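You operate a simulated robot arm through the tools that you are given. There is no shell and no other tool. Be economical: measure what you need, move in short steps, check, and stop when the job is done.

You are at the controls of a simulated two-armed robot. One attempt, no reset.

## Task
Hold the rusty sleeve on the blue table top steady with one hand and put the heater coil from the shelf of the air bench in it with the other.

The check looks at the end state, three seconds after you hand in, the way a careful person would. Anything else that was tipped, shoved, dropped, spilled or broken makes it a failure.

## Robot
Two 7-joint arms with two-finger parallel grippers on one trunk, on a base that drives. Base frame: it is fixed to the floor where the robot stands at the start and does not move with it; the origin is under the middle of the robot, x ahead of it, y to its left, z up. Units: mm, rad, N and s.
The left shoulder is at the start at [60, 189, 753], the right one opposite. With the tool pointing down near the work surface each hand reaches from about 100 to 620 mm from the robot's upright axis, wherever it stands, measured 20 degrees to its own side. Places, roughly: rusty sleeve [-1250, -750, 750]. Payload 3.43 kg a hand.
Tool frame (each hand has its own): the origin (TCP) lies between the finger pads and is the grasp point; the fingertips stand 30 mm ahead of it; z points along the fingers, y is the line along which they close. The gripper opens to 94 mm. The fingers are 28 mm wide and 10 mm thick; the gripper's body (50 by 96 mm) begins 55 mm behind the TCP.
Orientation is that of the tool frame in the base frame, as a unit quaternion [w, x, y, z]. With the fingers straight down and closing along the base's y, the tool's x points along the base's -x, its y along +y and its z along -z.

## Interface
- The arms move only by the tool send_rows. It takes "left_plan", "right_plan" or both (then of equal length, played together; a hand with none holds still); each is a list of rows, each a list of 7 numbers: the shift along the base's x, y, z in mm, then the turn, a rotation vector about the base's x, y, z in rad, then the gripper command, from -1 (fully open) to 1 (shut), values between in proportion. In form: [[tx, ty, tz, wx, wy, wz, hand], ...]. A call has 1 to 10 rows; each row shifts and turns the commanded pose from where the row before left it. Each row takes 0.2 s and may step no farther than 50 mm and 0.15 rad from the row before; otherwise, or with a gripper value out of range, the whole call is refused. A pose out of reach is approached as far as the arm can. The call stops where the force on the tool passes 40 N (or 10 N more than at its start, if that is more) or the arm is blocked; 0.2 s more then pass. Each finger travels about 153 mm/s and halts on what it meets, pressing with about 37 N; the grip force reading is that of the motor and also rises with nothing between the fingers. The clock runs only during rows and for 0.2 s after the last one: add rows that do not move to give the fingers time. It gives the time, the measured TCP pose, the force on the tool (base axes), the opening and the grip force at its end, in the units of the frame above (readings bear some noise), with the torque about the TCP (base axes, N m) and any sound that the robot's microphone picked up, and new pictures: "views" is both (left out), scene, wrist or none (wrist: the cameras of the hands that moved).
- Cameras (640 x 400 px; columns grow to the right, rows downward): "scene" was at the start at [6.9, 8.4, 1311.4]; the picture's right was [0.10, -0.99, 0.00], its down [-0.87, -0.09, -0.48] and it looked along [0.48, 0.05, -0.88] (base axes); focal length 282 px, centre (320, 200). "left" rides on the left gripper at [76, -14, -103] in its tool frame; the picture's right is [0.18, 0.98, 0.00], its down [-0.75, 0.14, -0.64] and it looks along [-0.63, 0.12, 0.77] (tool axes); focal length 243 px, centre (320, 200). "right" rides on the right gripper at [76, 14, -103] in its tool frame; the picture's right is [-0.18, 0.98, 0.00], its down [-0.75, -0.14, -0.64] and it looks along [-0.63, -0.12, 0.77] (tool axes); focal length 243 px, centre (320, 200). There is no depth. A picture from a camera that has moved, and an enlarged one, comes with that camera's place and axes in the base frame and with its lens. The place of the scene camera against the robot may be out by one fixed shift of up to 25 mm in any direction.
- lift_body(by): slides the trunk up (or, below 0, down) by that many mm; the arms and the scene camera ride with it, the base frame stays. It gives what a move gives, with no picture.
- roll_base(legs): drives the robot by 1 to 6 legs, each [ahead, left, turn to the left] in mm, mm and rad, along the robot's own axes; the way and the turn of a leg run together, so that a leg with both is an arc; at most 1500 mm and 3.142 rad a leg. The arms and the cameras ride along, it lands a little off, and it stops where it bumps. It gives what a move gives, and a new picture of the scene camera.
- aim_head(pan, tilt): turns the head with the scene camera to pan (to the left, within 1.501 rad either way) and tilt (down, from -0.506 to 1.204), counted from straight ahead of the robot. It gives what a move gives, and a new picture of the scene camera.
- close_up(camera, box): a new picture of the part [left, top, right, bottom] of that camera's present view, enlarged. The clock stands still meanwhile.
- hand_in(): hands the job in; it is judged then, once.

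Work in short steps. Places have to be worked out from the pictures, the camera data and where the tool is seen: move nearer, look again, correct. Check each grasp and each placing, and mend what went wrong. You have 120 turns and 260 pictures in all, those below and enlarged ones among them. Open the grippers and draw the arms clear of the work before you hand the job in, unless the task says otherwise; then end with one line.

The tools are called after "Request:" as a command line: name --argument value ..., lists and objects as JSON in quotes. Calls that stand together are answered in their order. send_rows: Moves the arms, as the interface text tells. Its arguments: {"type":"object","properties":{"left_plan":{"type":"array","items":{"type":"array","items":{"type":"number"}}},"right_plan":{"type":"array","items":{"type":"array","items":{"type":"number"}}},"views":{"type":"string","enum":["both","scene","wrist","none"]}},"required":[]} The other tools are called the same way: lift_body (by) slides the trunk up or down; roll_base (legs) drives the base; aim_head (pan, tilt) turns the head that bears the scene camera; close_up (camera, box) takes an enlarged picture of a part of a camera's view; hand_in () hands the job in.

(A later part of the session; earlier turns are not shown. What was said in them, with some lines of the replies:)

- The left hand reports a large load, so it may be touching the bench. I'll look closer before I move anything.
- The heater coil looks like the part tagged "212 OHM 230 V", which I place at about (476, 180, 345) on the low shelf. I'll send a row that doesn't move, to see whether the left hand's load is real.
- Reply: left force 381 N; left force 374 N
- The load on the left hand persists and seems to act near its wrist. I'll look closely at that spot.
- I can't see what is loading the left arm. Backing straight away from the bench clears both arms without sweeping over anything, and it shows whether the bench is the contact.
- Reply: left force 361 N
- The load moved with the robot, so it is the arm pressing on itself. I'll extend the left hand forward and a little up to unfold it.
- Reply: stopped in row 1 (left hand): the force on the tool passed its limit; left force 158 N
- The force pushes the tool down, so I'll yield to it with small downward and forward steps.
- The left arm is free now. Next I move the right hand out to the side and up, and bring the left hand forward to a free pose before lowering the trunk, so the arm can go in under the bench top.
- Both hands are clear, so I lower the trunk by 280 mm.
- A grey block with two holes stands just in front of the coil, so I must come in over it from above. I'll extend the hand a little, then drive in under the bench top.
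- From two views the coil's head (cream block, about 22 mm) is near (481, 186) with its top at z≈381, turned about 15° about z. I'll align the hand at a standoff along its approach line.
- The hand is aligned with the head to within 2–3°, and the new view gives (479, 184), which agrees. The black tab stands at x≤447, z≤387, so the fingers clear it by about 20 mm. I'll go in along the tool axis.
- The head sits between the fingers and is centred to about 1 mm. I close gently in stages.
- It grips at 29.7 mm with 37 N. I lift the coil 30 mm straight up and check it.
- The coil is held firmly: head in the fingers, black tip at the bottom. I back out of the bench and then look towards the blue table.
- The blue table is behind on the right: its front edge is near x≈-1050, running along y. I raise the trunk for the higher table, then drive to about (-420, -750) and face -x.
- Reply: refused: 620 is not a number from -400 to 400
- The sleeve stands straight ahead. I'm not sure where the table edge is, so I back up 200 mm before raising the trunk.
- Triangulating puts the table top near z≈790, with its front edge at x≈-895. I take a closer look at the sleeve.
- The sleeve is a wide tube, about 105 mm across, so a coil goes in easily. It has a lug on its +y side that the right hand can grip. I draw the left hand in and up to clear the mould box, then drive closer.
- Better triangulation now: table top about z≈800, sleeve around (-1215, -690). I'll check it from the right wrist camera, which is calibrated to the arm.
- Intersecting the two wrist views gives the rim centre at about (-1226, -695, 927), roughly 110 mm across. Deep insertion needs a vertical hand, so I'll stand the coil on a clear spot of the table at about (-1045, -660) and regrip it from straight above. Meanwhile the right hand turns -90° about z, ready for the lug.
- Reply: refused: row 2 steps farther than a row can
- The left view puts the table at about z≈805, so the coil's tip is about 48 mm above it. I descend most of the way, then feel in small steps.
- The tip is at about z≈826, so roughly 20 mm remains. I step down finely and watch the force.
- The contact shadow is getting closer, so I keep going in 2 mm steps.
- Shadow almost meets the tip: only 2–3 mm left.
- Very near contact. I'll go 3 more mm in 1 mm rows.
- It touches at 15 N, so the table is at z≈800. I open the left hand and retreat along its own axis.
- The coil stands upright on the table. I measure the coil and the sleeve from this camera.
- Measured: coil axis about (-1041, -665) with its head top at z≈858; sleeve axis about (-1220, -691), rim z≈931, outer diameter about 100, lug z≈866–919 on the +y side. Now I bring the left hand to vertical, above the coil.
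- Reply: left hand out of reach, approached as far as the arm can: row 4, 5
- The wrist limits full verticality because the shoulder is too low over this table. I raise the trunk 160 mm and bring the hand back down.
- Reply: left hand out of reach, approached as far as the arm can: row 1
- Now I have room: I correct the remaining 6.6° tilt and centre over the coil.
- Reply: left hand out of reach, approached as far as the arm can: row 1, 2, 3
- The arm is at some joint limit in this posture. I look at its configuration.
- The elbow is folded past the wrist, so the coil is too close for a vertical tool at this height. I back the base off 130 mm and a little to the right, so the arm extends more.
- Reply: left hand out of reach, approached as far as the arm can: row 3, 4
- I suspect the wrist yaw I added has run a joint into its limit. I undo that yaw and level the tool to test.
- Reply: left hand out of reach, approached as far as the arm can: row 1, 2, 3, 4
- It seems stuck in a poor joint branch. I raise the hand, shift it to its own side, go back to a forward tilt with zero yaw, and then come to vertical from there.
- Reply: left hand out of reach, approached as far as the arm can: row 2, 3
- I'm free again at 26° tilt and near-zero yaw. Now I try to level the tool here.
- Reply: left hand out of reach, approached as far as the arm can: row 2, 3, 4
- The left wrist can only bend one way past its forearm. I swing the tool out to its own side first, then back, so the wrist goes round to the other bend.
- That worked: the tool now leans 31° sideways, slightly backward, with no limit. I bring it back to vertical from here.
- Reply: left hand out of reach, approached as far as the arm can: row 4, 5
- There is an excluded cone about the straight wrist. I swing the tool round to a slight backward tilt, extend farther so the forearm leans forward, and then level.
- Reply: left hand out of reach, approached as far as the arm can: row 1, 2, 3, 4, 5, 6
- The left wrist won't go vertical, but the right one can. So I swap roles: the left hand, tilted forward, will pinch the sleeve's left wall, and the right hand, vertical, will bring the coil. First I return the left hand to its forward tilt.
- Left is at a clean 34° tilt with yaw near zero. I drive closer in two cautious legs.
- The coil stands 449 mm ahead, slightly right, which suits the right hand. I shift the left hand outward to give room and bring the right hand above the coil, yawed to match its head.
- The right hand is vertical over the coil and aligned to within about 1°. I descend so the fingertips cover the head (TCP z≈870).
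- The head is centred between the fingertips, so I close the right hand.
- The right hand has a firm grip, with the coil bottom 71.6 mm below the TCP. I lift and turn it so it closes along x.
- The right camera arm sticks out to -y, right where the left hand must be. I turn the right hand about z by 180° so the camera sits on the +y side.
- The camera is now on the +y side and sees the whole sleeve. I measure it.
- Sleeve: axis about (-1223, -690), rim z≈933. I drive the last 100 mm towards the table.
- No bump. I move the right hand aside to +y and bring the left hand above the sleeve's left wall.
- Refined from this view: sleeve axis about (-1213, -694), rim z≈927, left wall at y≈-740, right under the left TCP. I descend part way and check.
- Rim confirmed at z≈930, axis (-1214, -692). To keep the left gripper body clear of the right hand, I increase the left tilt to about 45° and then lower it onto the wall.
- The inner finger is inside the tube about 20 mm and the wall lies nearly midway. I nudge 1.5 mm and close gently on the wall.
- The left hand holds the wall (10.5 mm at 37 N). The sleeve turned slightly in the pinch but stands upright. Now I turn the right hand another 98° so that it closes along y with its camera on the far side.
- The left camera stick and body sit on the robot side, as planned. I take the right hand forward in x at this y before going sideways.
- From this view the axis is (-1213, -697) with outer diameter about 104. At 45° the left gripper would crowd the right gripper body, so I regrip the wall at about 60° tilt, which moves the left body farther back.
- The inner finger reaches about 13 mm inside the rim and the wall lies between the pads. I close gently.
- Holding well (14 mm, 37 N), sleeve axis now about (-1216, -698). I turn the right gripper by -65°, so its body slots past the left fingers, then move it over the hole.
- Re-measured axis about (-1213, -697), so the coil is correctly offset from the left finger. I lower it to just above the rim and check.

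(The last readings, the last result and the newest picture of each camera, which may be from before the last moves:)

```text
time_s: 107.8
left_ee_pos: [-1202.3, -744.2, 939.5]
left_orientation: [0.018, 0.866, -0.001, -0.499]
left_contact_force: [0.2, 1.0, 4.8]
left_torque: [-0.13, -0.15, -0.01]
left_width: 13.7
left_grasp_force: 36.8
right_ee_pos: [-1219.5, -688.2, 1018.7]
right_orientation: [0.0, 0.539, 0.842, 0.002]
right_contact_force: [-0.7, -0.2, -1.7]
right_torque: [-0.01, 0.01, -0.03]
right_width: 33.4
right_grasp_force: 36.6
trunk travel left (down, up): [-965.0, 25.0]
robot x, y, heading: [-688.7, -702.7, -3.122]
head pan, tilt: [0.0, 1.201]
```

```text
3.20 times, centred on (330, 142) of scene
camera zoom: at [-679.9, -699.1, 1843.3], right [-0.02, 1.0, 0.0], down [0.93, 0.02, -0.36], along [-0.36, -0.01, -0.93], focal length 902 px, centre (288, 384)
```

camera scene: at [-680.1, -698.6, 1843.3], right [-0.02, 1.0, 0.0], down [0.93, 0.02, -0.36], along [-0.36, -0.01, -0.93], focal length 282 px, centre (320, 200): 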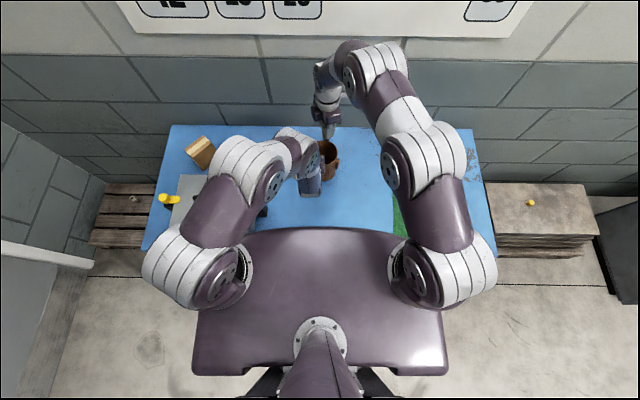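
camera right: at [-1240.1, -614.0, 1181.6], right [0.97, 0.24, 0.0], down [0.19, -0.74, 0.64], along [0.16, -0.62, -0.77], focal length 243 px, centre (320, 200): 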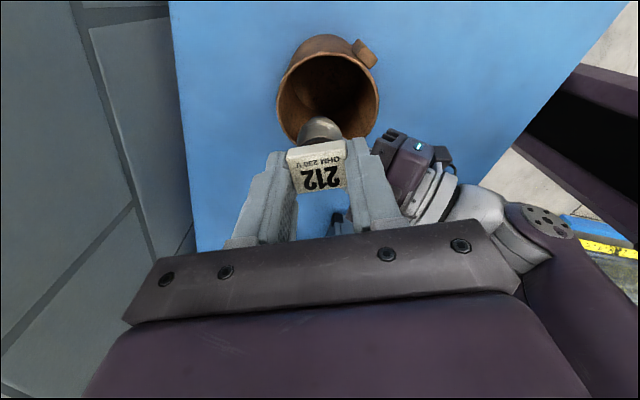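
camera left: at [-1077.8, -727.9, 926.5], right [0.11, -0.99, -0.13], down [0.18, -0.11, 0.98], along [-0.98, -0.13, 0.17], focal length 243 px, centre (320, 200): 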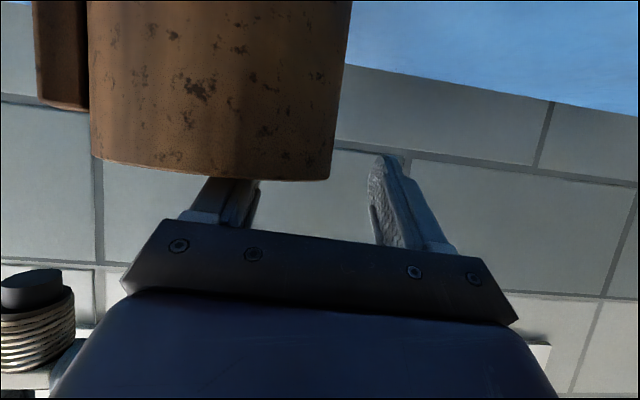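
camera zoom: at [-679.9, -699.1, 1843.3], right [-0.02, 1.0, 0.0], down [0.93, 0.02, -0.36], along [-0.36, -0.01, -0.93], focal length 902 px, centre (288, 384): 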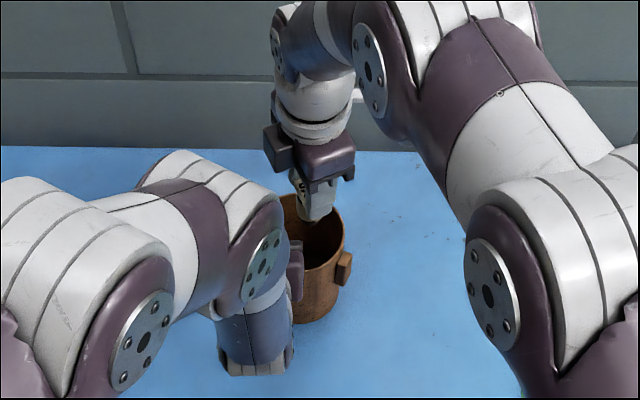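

Coil is over the hole and properly clear. I lower it to TCP z≈945, so the tip is about 57 mm inside, and look at the clearance between the grippers.

Request:
send_rows --right_plan '[[0, 0, -20, 0, 0, 0, 1], [0, 0, -20, 0, 0, 0, 1], [0, 0, -20, 0, 0, 0, 1], [0, 0, -14, 0, 0, 0, 1], [0, 0, 0, 0, 0, 0, 1]]' --views "wrist"

Request:
close_up --camera "right" --box '[160, 40, 480, 240]'

Request:
close_up --camera "scene" --box '[295, 100, 375, 170]'

Request:
close_up --camera "left" --box '[0, 0, 640, 400]'

```text
time_s: 109.0
left_ee_pos: [-1204.4, -745.1, 939.2]
left_orientation: [0.019, 0.867, 0.0, -0.499]
left_contact_force: [0.9, 0.3, 6.1]
left_torque: [-0.1, -0.16, 0.02]
left_width: 13.6
left_grasp_force: 36.8
right_ee_pos: [-1219.8, -685.9, 944.4]
right_orientation: [0.0, 0.538, 0.843, 0.002]
right_contact_force: [-0.3, 0.3, -1.1]
right_torque: [-0.01, 0.04, -0.03]
right_width: 33.5
right_grasp_force: 37.0
trunk travel left (down, up): [-965.0, 25.0]
robot x, y, heading: [-683.4, -701.7, -3.119]
head pan, tilt: [0.0, 1.201]
camera right: at [-1239.0, -610.6, 1048.3], right [0.97, 0.25, 0.0], down [0.19, -0.74, 0.64], along [0.16, -0.62, -0.77], focal length 243 px, centre (320, 200)
```

right: 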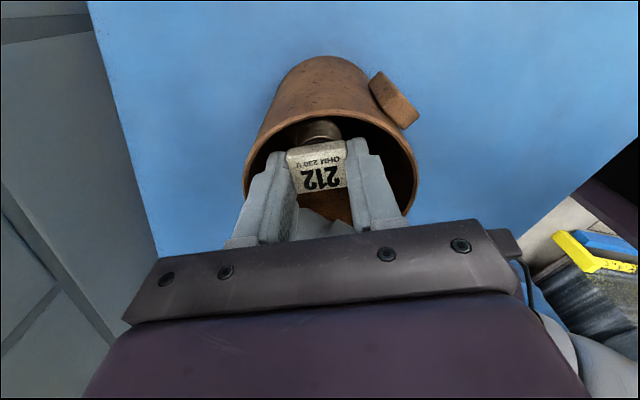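

```text
2.00 times, centred on (320, 140) of right
camera zoom: at [-1239.0, -610.6, 1048.3], right [0.97, 0.25, 0.0], down [0.19, -0.74, 0.64], along [0.16, -0.62, -0.77], focal length 485 px, centre (320, 320)
```

zoom: 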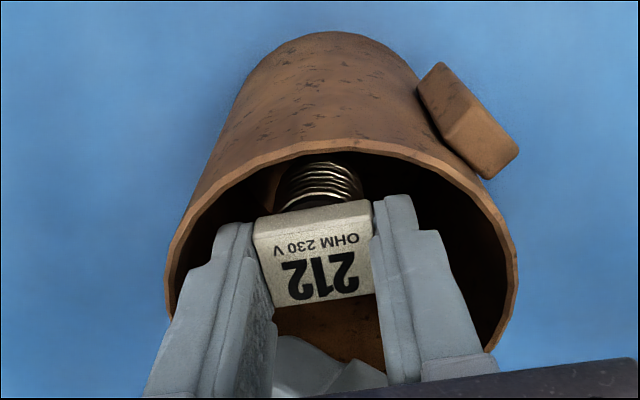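

```text
5.71 times, centred on (335, 135) of scene
camera zoom: at [-679.8, -699.2, 1843.3], right [-0.02, 1.0, 0.0], down [0.93, 0.02, -0.36], along [-0.36, -0.01, -0.93], focal length 1610 px, centre (234, 571)
```

zoom: 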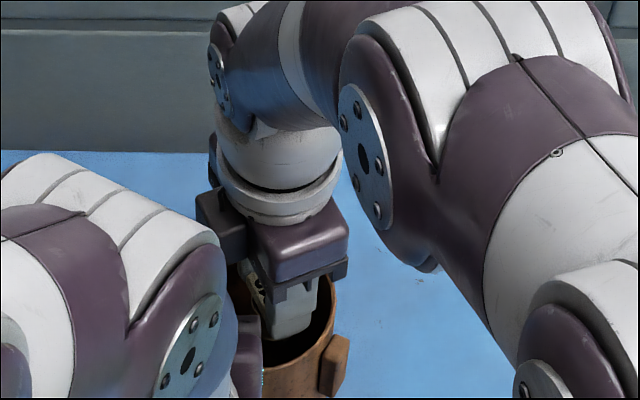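

```text
1.00 times, centred on (320, 200) of left
camera zoom: at [-1077.5, -727.4, 924.7], right [0.11, -0.99, -0.13], down [0.18, -0.11, 0.98], along [-0.98, -0.13, 0.17], focal length 243 px, centre (320, 200)
```

zoom: 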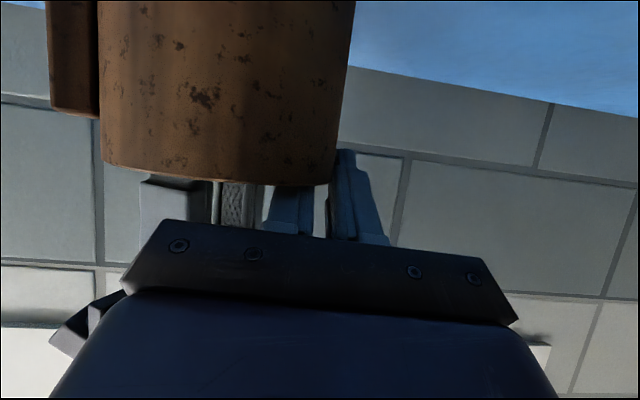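

Clearances look right on all sides. I continue down in small steps to TCP z≈905, watching the forces.

Request:
send_rows --right_plan '[[0, 0, -10, 0, 0, 0, 1], [0, 0, -10, 0, 0, 0, 1], [0, 0, -10, 0, 0, 0, 1], [0, 0, -8, 0, 0, 0, 1], [0, 0, 0, 0, 0, 0, 1]]' --views "none"

Request:
close_up --camera "right" --box '[160, 40, 480, 240]'

Request:
close_up --camera "left" --box '[80, 60, 400, 260]'

```text
time_s: 110.2
left_ee_pos: [-1203.6, -744.7, 938.8]
left_orientation: [0.018, 0.866, -0.001, -0.5]
left_contact_force: [0.4, -0.4, 7.0]
left_torque: [-0.05, -0.28, 0.0]
left_width: 13.3
left_grasp_force: 36.9
right_ee_pos: [-1219.7, -686.0, 907.6]
right_orientation: [0.0, 0.539, 0.842, 0.002]
right_contact_force: [-0.1, -0.2, -1.2]
right_torque: [-0.01, 0.0, 0.01]
right_width: 33.2
right_grasp_force: 37.6
trunk travel left (down, up): [-965.0, 25.0]
robot x, y, heading: [-685.9, -702.1, -3.125]
head pan, tilt: [0.0, 1.201]
```

```text
2.00 times, centred on (320, 140) of right
camera zoom: at [-1238.5, -610.5, 1010.9], right [0.97, 0.25, 0.0], down [0.19, -0.74, 0.64], along [0.16, -0.62, -0.77], focal length 485 px, centre (320, 320)
```

zoom: 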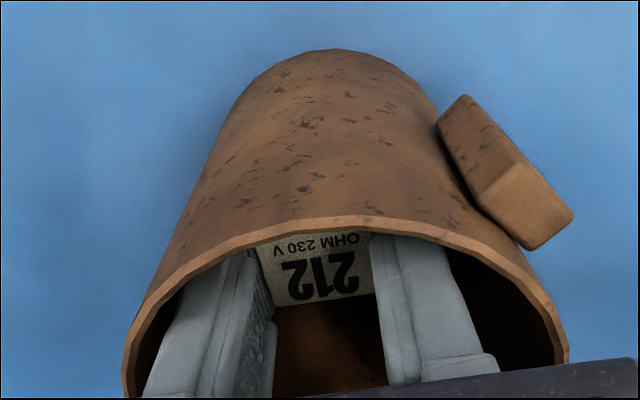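

```text
2.00 times, centred on (240, 160) of left
camera zoom: at [-1077.5, -727.4, 924.8], right [0.11, -0.99, -0.13], down [0.18, -0.11, 0.98], along [-0.98, -0.13, 0.17], focal length 485 px, centre (480, 280)
```

zoom: 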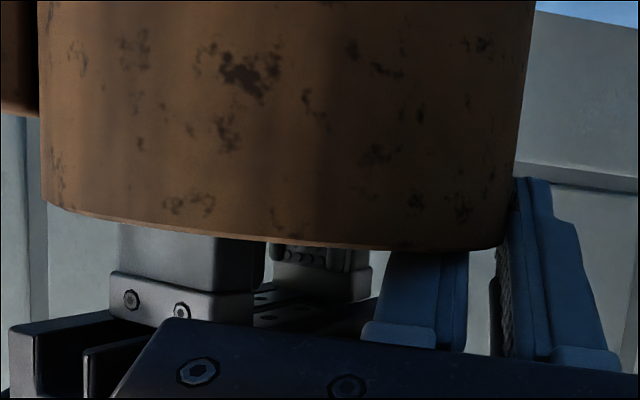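

All clear, with no contact forces. The right knuckles are the limit at the rim, so I ease x by +2 and go down to TCP z≈888.

Request:
send_rows --right_plan '[[2, -1, -6, 0, 0, 0, 1], [0, 0, -6, 0, 0, 0, 1], [0, 0, -5, 0, 0, 0, 1], [0, 0, 0, 0, 0, 0, 1]]' --views "none"

Request:
close_up --camera "left" --box '[80, 60, 400, 260]'

Request:
close_up --camera "right" --box '[160, 80, 480, 280]'

```text
time_s: 110.8
left_ee_pos: [-1203.4, -746.5, 939.6]
left_orientation: [0.02, 0.866, 0.001, -0.499]
left_contact_force: [3.5, -4.0, 8.1]
left_torque: [0.47, -0.4, -0.23]
left_width: 13.4
left_grasp_force: 37.0
right_ee_pos: [-1221.3, -687.1, 903.5]
right_orientation: [-0.003, 0.539, 0.842, -0.002]
right_contact_force: [0.1, 5.8, 7.3]
right_torque: [-0.93, -0.49, 0.42]
right_width: 33.2
right_grasp_force: 36.9
trunk travel left (down, up): [-965.0, 25.0]
robot x, y, heading: [-684.1, -699.7, -3.122]
head pan, tilt: [0.0, 1.201]
stopped in row 2 (right hand): the force on the tool passed its limit (the readings are from after the stop); the commanded pose is now the measured one
```

```text
2.00 times, centred on (240, 160) of left
camera zoom: at [-1076.5, -728.5, 924.8], right [0.11, -0.99, -0.13], down [0.18, -0.1, 0.98], along [-0.98, -0.14, 0.17], focal length 485 px, centre (480, 280)
```

zoom: 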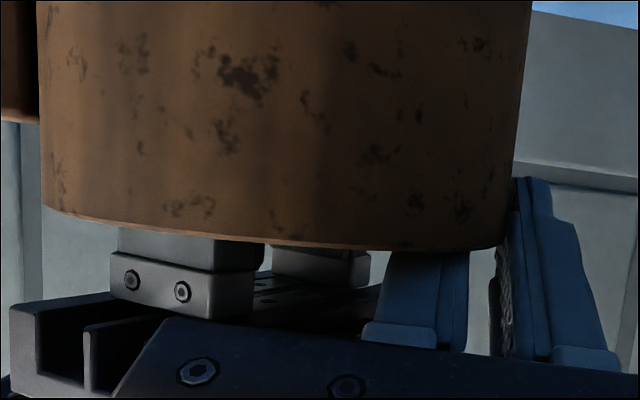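

```text
2.00 times, centred on (320, 180) of right
camera zoom: at [-1239.0, -611.5, 1006.9], right [0.97, 0.25, -0.01], down [0.19, -0.74, 0.64], along [0.15, -0.62, -0.77], focal length 485 px, centre (320, 240)
```

zoom: 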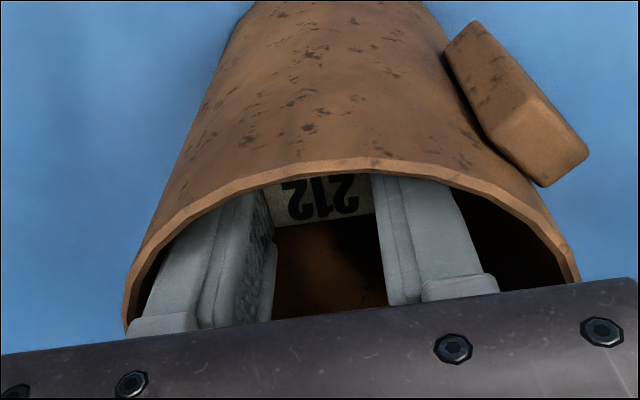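

The grippers touched at TCP z≈903 (contact near the left gripper's top). I back up 4 mm, yaw the right hand slightly, and lean its upper part 8° towards +y to gain about 20 mm there. Then I go down again.

Request:
send_rows --right_plan '[[0, 1, 5, 0, 0, 0, 1], [0, 1, 0, -0.05, 0, 0.05, 1], [0, 0, 0, -0.05, 0, 0.05, 1], [0, 0, 0, -0.04, 0, 0, 1], [0, 0, 0, 0, 0, 0, 1]]' --views "none"

Request:
send_rows --right_plan '[[0, 0, -5, 0, 0, 0, 1], [0, 0, -4, 0, 0, 0, 1], [0, 0, -4, 0, 0, 0, 1], [0, 0, -3, 0, 0, 0, 1], [0, 0, -3, 0, 0, 0, 1], [0, 0, 0, 0, 0, 0, 1]]' --views "none"

Request:
close_up --camera "right" --box '[160, 80, 480, 280]'

```text
time_s: 112.0
left_ee_pos: [-1203.9, -745.3, 939.7]
left_orientation: [0.019, 0.867, 0.0, -0.499]
left_contact_force: [2.1, 17.8, 9.0]
left_torque: [0.31, -0.62, 0.03]
left_width: 13.5
left_grasp_force: 36.7
right_ee_pos: [-1221.0, -686.7, 908.6]
right_orientation: [0.035, 0.495, 0.866, -0.062]
right_contact_force: [2.8, -13.3, 0.7]
right_torque: [0.42, 0.03, -0.09]
right_width: 33.3
right_grasp_force: 37.0
trunk travel left (down, up): [-965.0, 25.0]
robot x, y, heading: [-686.7, -701.6, -3.122]
head pan, tilt: [0.0, 1.201]
```

```text
time_s: 113.1
left_ee_pos: [-1204.7, -746.3, 942.0]
left_orientation: [0.018, 0.864, 0.001, -0.503]
left_contact_force: [6.8, 0.0, 16.8]
left_torque: [0.07, -0.5, -0.02]
left_width: 11.8
left_grasp_force: 36.9
right_ee_pos: [-1221.5, -688.4, 893.3]
right_orientation: [0.033, 0.494, 0.867, -0.062]
right_contact_force: [-1.6, -3.2, 0.3]
right_torque: [0.09, -0.07, 0.01]
right_width: 33.0
right_grasp_force: 36.9
trunk travel left (down, up): [-965.0, 25.0]
robot x, y, heading: [-686.7, -699.7, -3.124]
head pan, tilt: [0.0, 1.201]
stopped in row 5 (right hand): the force on the tool passed its limit (the readings are from after the stop); the commanded pose is now the measured one
```

```text
2.00 times, centred on (320, 180) of right
camera zoom: at [-1247.9, -600.5, 984.6], right [0.94, 0.34, -0.05], down [0.26, -0.62, 0.74], along [0.22, -0.71, -0.68], focal length 485 px, centre (320, 240)
```

zoom: 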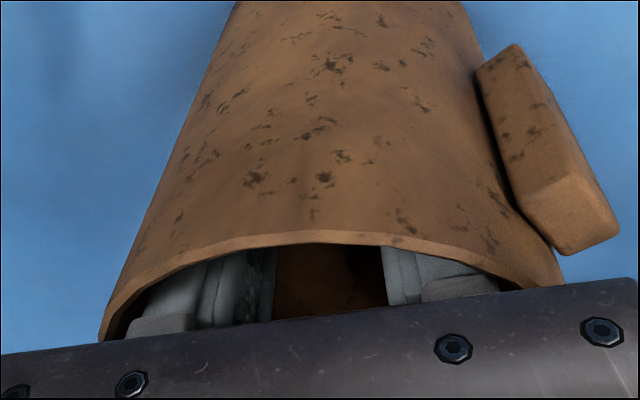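

I'm at TCP z≈893, so the coil tip is about 22 mm above the table. The last contact was against the +y wall, so I ease 3 mm to -y and try to go a little deeper.

Request:
send_rows --right_plan '[[0, -3, 1, 0, 0, 0, 1], [0, 0, -3, 0, 0, 0, 1], [0, 0, -3, 0, 0, 0, 1], [0, 0, -3, 0, 0, 0, 1], [0, 0, 0, 0, 0, 0, 1]]' --views "none"

Request:
close_up --camera "left" --box '[0, 0, 640, 400]'

Request:
close_up --camera "scene" --box '[280, 100, 380, 190]'

```text
time_s: 113.9
left_ee_pos: [-1206.6, -745.5, 941.4]
left_orientation: [0.02, 0.865, 0.003, -0.501]
left_contact_force: [4.0, -2.0, 11.0]
left_torque: [0.39, -0.92, -0.01]
left_width: 11.3
left_grasp_force: 37.1
right_ee_pos: [-1223.0, -691.0, 891.3]
right_orientation: [0.032, 0.495, 0.866, -0.064]
right_contact_force: [3.1, 4.7, 7.8]
right_torque: [-1.01, -0.32, 0.3]
right_width: 33.5
right_grasp_force: 37.0
trunk travel left (down, up): [-965.0, 25.0]
robot x, y, heading: [-685.3, -700.6, -3.123]
head pan, tilt: [0.0, 1.201]
stopped in row 3 (right hand): the force on the tool passed its limit (the readings are from after the stop); the commanded pose is now the measured one
```

```text
1.00 times, centred on (320, 200) of left
camera zoom: at [-1078.4, -727.5, 926.2], right [0.12, -0.98, -0.13], down [0.19, -0.11, 0.98], along [-0.98, -0.14, 0.17], focal length 243 px, centre (320, 200)
```

zoom: 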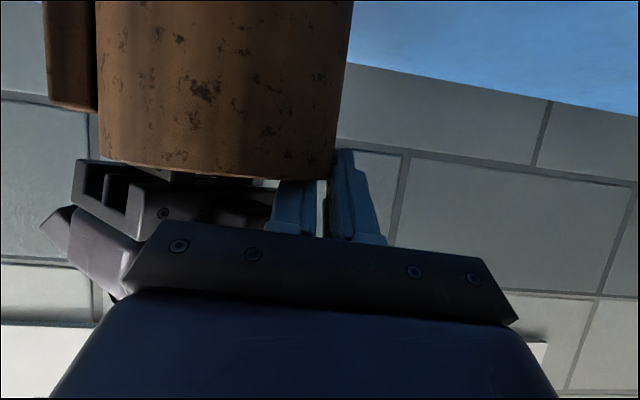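

```text
4.44 times, centred on (330, 145) of scene
camera zoom: at [-676.2, -698.7, 1843.2], right [-0.02, 1.0, 0.0], down [0.93, 0.02, -0.36], along [-0.36, -0.01, -0.93], focal length 1253 px, centre (276, 444)
```

zoom: 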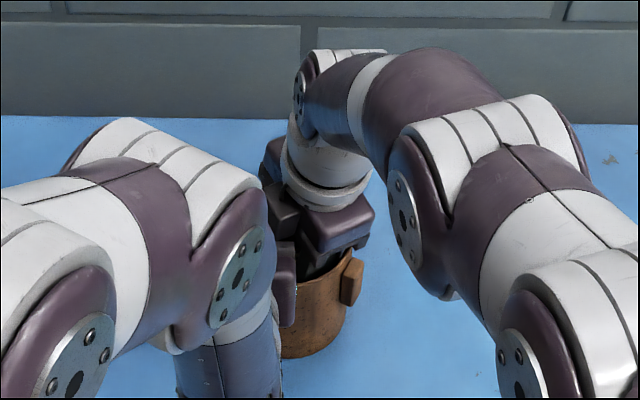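

This is as deep as both hands fit: the tip is about 20 mm above the table, with the whole coil inside the sleeve. I ease off the contact and release with a small opening while the left hand holds the sleeve.

Request:
send_rows --right_plan '[[0, 1, 1, 0, 0, 0, 1], [0, 0, 0, 0, 0, 0, 0.2], [0, 0, 0, 0, 0, 0, 0.12], [0, 0, 0, 0, 0, 0, 0.1], [0, 0, 0, 0, 0, 0, 0.1]]' --views "none"

Request:
close_up --camera "right" --box '[160, 80, 480, 280]'

```text
time_s: 115.1
left_ee_pos: [-1204.8, -745.2, 942.8]
left_orientation: [0.02, 0.865, 0.003, -0.501]
left_contact_force: [-0.6, 2.0, 9.8]
left_torque: [0.19, -0.43, 0.35]
left_width: 11.3
left_grasp_force: 36.6
right_ee_pos: [-1221.7, -689.6, 892.0]
right_orientation: [0.034, 0.494, 0.866, -0.063]
right_contact_force: [8.3, 0.2, 8.1]
right_torque: [-0.45, 0.14, 0.12]
right_width: 35.9
right_grasp_force: 0.1
trunk travel left (down, up): [-965.0, 25.0]
robot x, y, heading: [-684.9, -700.9, -3.126]
head pan, tilt: [0.0, 1.201]
```

```text
2.00 times, centred on (320, 180) of right
camera zoom: at [-1249.0, -601.8, 983.1], right [0.94, 0.34, -0.05], down [0.27, -0.62, 0.74], along [0.22, -0.71, -0.67], focal length 485 px, centre (320, 240)
```

zoom: 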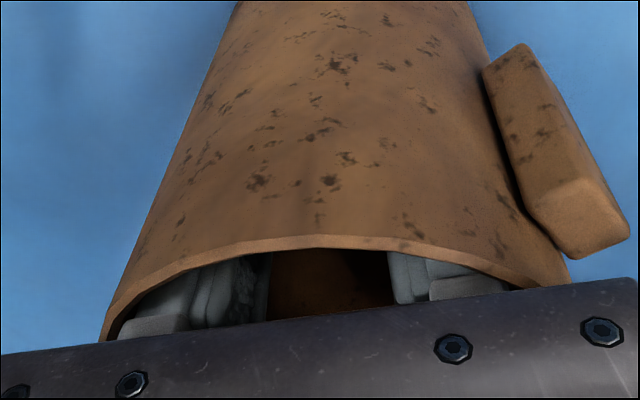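

It opened to 36 mm before a finger met the far wall. I shift +x by 3 mm, open slightly more, then rise slowly.

Request:
send_rows --right_plan '[[3, 0, 0, 0, 0, 0, 0.1], [0, 0, 0, 0, 0, 0, 0.05], [0, 0, 0, 0, 0, 0, 0.05], [0, 0, 5, 0, 0, 0, 0.05], [0, 0, 10, 0, 0, 0, 0.05], [0, 0, 15, 0, 0, 0, 0.05]]' --views "none"

Request:
close_up --camera "right" --box '[160, 80, 480, 280]'

```text
time_s: 116.5
left_ee_pos: [-1204.5, -747.0, 941.2]
left_orientation: [0.018, 0.865, 0.002, -0.502]
left_contact_force: [4.8, 4.6, 21.1]
left_torque: [0.38, -0.54, 0.04]
left_width: 11.2
left_grasp_force: 36.6
right_ee_pos: [-1219.2, -689.0, 921.8]
right_orientation: [0.033, 0.494, 0.866, -0.063]
right_contact_force: [-0.5, 0.8, 1.0]
right_torque: [0.01, 0.0, 0.0]
right_width: 44.8
right_grasp_force: 0.0
trunk travel left (down, up): [-965.0, 25.0]
robot x, y, heading: [-683.7, -701.2, -3.12]
head pan, tilt: [0.0, 1.201]
```

```text
2.00 times, centred on (320, 180) of right
camera zoom: at [-1245.7, -600.8, 1013.4], right [0.94, 0.34, -0.05], down [0.27, -0.62, 0.74], along [0.22, -0.71, -0.67], focal length 485 px, centre (320, 240)
```

zoom: 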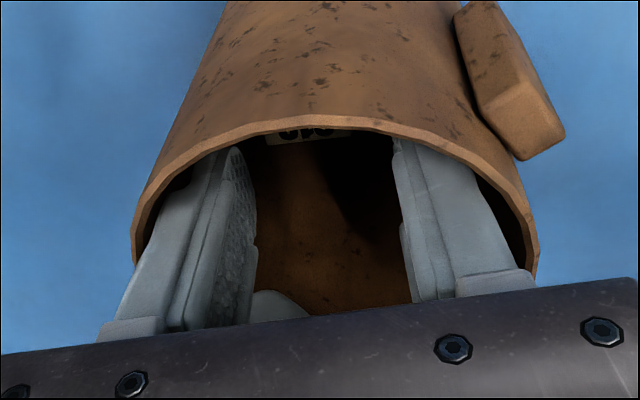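

The coil has stayed down in the sleeve. I raise the right hand fully clear and look in.

Request:
send_rows --right_plan '[[0, 0, 20, 0, 0, 0, 0.05], [0, 2, 30, 0, 0, 0, 0.05], [0, 2, 40, 0, 0, 0, 0.05], [0, 5, 40, 0, 0, 0, 0.05], [0, 10, 30, 0, 0, 0, 0.05]]' --views "none"

Request:
close_up --camera "right" --box '[160, 20, 480, 220]'

```text
time_s: 117.7
left_ee_pos: [-1205.3, -746.2, 941.3]
left_orientation: [0.019, 0.864, 0.002, -0.503]
left_contact_force: [2.3, 2.3, 24.6]
left_torque: [-0.04, -0.32, 0.04]
left_width: 11.2
left_grasp_force: 37.1
right_ee_pos: [-1218.5, -668.5, 1082.4]
right_orientation: [0.033, 0.494, 0.867, -0.064]
right_contact_force: [0.2, -0.2, 0.0]
right_torque: [0.02, -0.01, -0.02]
right_width: 44.6
right_grasp_force: 0.1
trunk travel left (down, up): [-965.0, 25.0]
robot x, y, heading: [-683.7, -703.3, -3.12]
head pan, tilt: [0.0, 1.201]
```

```text
2.00 times, centred on (320, 120) of right
camera zoom: at [-1245.7, -581.3, 1173.7], right [0.94, 0.34, -0.05], down [0.27, -0.62, 0.74], along [0.22, -0.71, -0.67], focal length 485 px, centre (320, 360)
```

zoom: 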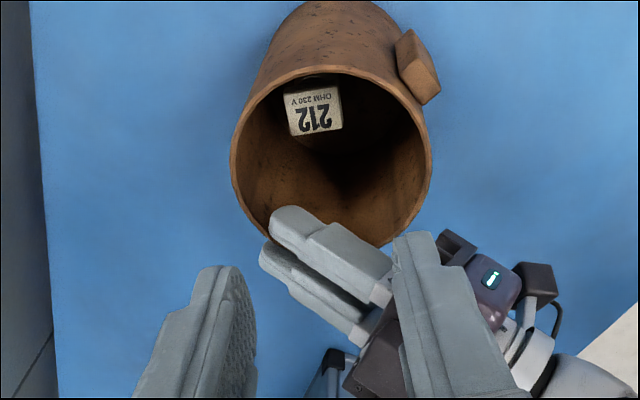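

The coil stands upright in the sleeve, tag up. I move the right hand away, gently open the left hand and withdraw it along its own axis.

Request:
send_rows --left_plan '[[0, 0, 0, 0, 0, 0, 1], [0, 0, 0, 0, 0, 0, 0.7], [0, 0, 0, 0, 0, 0, 0.45], [0, 0, 0, 0, 0, 0, 0.3], [0, 0, 0, 0, 0, 0, 0.3], [8, 0, 5, 0, 0, 0, 0.3], [14, 0, 9, 0, 0, 0, 0.3], [22, 0, 14, 0, 0, 0, 0.3], [22, 0, 20, 0, 0, 0, 0.3], [22, 0, 25, 0, 0, 0, 0.3]]' --right_plan '[[0, 30, 10, 0, 0, 0, 0.05], [0, 40, 10, 0, 0, 0, 0.05], [0, 40, 0, 0, 0, 0, 0.05], [0, 0, 0, 0, 0, 0, 0.05], [0, 0, 0, 0, 0, 0, 0.05], [0, 0, 0, 0, 0, 0, 0.05], [0, 0, 0, 0, 0, 0, 0.05], [0, 0, 0, 0, 0, 0, 0.05], [0, 0, 0, 0, 0, 0, 0.05], [0, 0, 0, 0, 0, 0, 0.05]]' --views "both"

```text
time_s: 119.9
left_ee_pos: [-1118.6, -744.6, 1015.8]
left_orientation: [0.02, 0.865, 0.003, -0.501]
left_contact_force: [-0.3, 0.0, 0.9]
left_torque: [0.04, -0.02, 0.0]
left_width: 32.8
left_grasp_force: 0.1
right_ee_pos: [-1221.1, -559.4, 1100.9]
right_orientation: [0.033, 0.495, 0.866, -0.063]
right_contact_force: [0.1, 0.2, -0.8]
right_torque: [0.02, 0.02, 0.01]
right_width: 44.7
right_grasp_force: 0.1
trunk travel left (down, up): [-965.0, 25.0]
robot x, y, heading: [-686.9, -699.0, -3.12]
head pan, tilt: [0.0, 1.201]
camera scene: at [-679.4, -699.1, 1843.2], right [-0.02, 1.0, 0.0], down [0.93, 0.02, -0.36], along [-0.36, -0.01, -0.93], focal length 282 px, centre (320, 200)
camera right: at [-1247.1, -472.2, 1193.5], right [0.94, 0.34, -0.05], down [0.27, -0.62, 0.74], along [0.22, -0.71, -0.67], focal length 243 px, centre (320, 200)
camera left: at [-991.6, -727.6, 999.8], right [0.12, -0.98, -0.13], down [0.18, -0.11, 0.98], along [-0.98, -0.14, 0.17], focal length 243 px, centre (320, 200)
```

scene: 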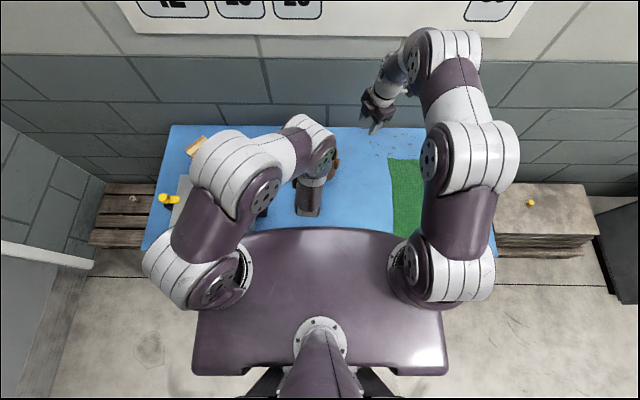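
right: 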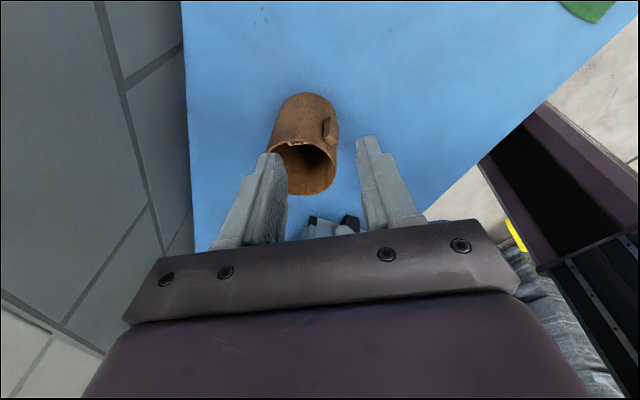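
left: 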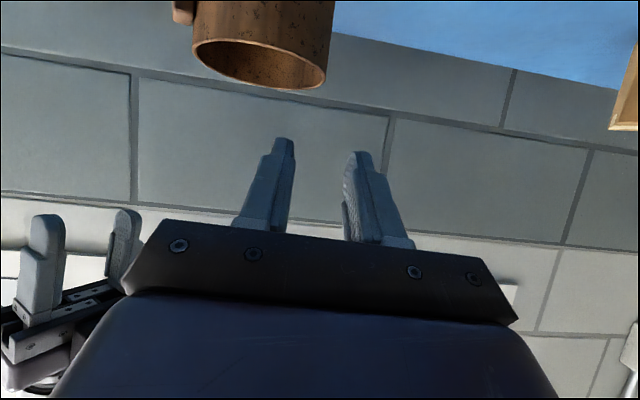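

Both hands are free and the sleeve stands upright with the coil inside. I raise both hands, open them, and back away for a final look.

Request:
send_rows --left_plan '[[10, 0, 30, 0, 0, 0, -0.3], [10, 0, 30, 0, 0, 0, -1], [10, 0, 30, 0, 0, 0, -1]]' --right_plan '[[0, 20, 20, 0, 0, 0, -0.3], [0, 20, 20, 0, 0, 0, -1], [0, 20, 20, 0, 0, 0, -1]]' --views "none"

Request:
roll_base --legs '[[-260, 0, 0]]'

Request:
aim_head --pan 0 --tilt 0.9

Request:
close_up --camera "scene" --box '[270, 110, 430, 210]'

```text
time_s: 120.7
left_ee_pos: [-1086.2, -745.1, 1105.4]
left_orientation: [0.019, 0.866, 0.003, -0.5]
left_contact_force: [0.1, 0.2, -0.1]
left_torque: [0.02, -0.02, 0.02]
left_width: 94.0
left_grasp_force: 0.0
right_ee_pos: [-1221.9, -498.7, 1160.3]
right_orientation: [0.034, 0.495, 0.866, -0.063]
right_contact_force: [-0.1, 0.7, -1.4]
right_torque: [0.0, -0.01, 0.02]
right_width: 94.2
right_grasp_force: 0.1
trunk travel left (down, up): [-965.0, 25.0]
robot x, y, heading: [-684.6, -700.6, -3.127]
head pan, tilt: [0.0, 1.201]
```

```text
time_s: 122.5
left_ee_pos: [-827.0, -740.0, 1105.3]
left_orientation: [0.019, 0.866, 0.003, -0.5]
left_contact_force: [0.1, 0.8, -0.2]
left_torque: [-0.04, 0.02, -0.03]
left_width: 94.3
left_grasp_force: 0.1
right_ee_pos: [-962.0, -493.1, 1160.1]
right_orientation: [0.035, 0.495, 0.866, -0.062]
right_contact_force: [-0.5, 0.2, -0.8]
right_torque: [0.0, -0.01, -0.01]
right_width: 94.2
right_grasp_force: 0.1
trunk travel left (down, up): [-965.0, 25.0]
robot x, y, heading: [-427.7, -694.8, -3.124]
head pan, tilt: [0.0, 1.201]
camera scene: at [-422.5, -694.1, 1843.3], right [-0.02, 1.0, 0.0], down [0.93, 0.02, -0.36], along [-0.36, -0.01, -0.93], focal length 282 px, centre (320, 200)
```

scene: 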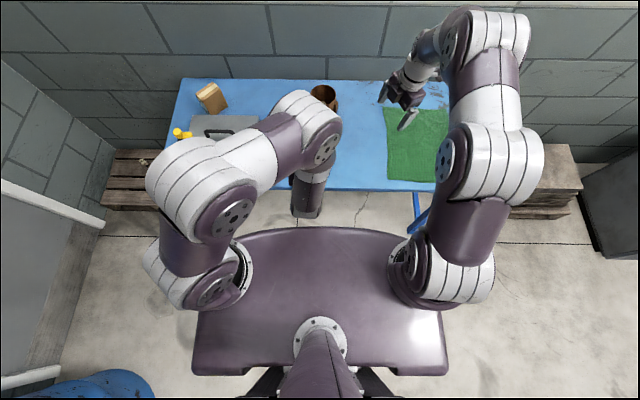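

```text
time_s: 123.3
left_ee_pos: [-824.8, -740.7, 1105.6]
left_orientation: [0.019, 0.865, 0.002, -0.501]
left_contact_force: [1.1, -0.5, -1.0]
left_torque: [0.0, 0.0, 0.0]
left_width: 94.0
left_grasp_force: 0.0
right_ee_pos: [-960.9, -494.0, 1160.9]
right_orientation: [0.033, 0.495, 0.866, -0.063]
right_contact_force: [-0.5, -0.1, 1.1]
right_torque: [0.01, 0.0, 0.03]
right_width: 94.1
right_grasp_force: 0.1
trunk travel left (down, up): [-965.0, 25.0]
robot x, y, heading: [-427.0, -692.6, -3.119]
head pan, tilt: [0.0, 0.901]
camera scene: at [-438.4, -694.5, 1863.1], right [-0.02, 1.0, 0.0], down [0.78, 0.02, -0.62], along [-0.62, -0.01, -0.78], focal length 282 px, centre (320, 200)
```

scene: 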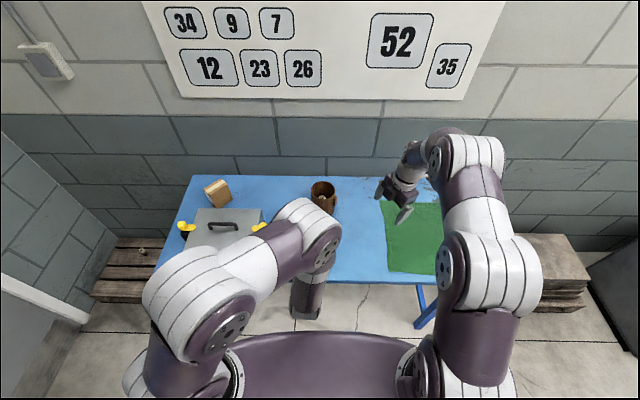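

```text
4.00 times, centred on (350, 160) of scene
camera zoom: at [-438.4, -694.5, 1863.1], right [-0.02, 1.0, 0.0], down [0.78, 0.02, -0.62], along [-0.62, -0.01, -0.78], focal length 1127 px, centre (200, 360)
```

zoom: 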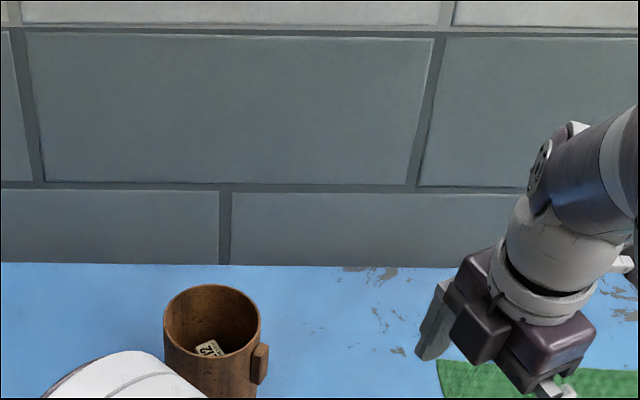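

The sleeve stands upright with the coil inside, nothing else on the table has moved, and both arms are clear with the grippers open. I hand in.

Request:
hand_in

```text
The job is handed in.
```

The heater coil (tagged "212 OHM 230 V") is standing upright inside the rusty sleeve on the blue table. The left hand held the sleeve by its wall while the right hand lowered the coil in. I let it go about 20 mm above the table top, the sleeve turned and shifted slightly when first gripped, and the two grippers touched lightly on the way down.
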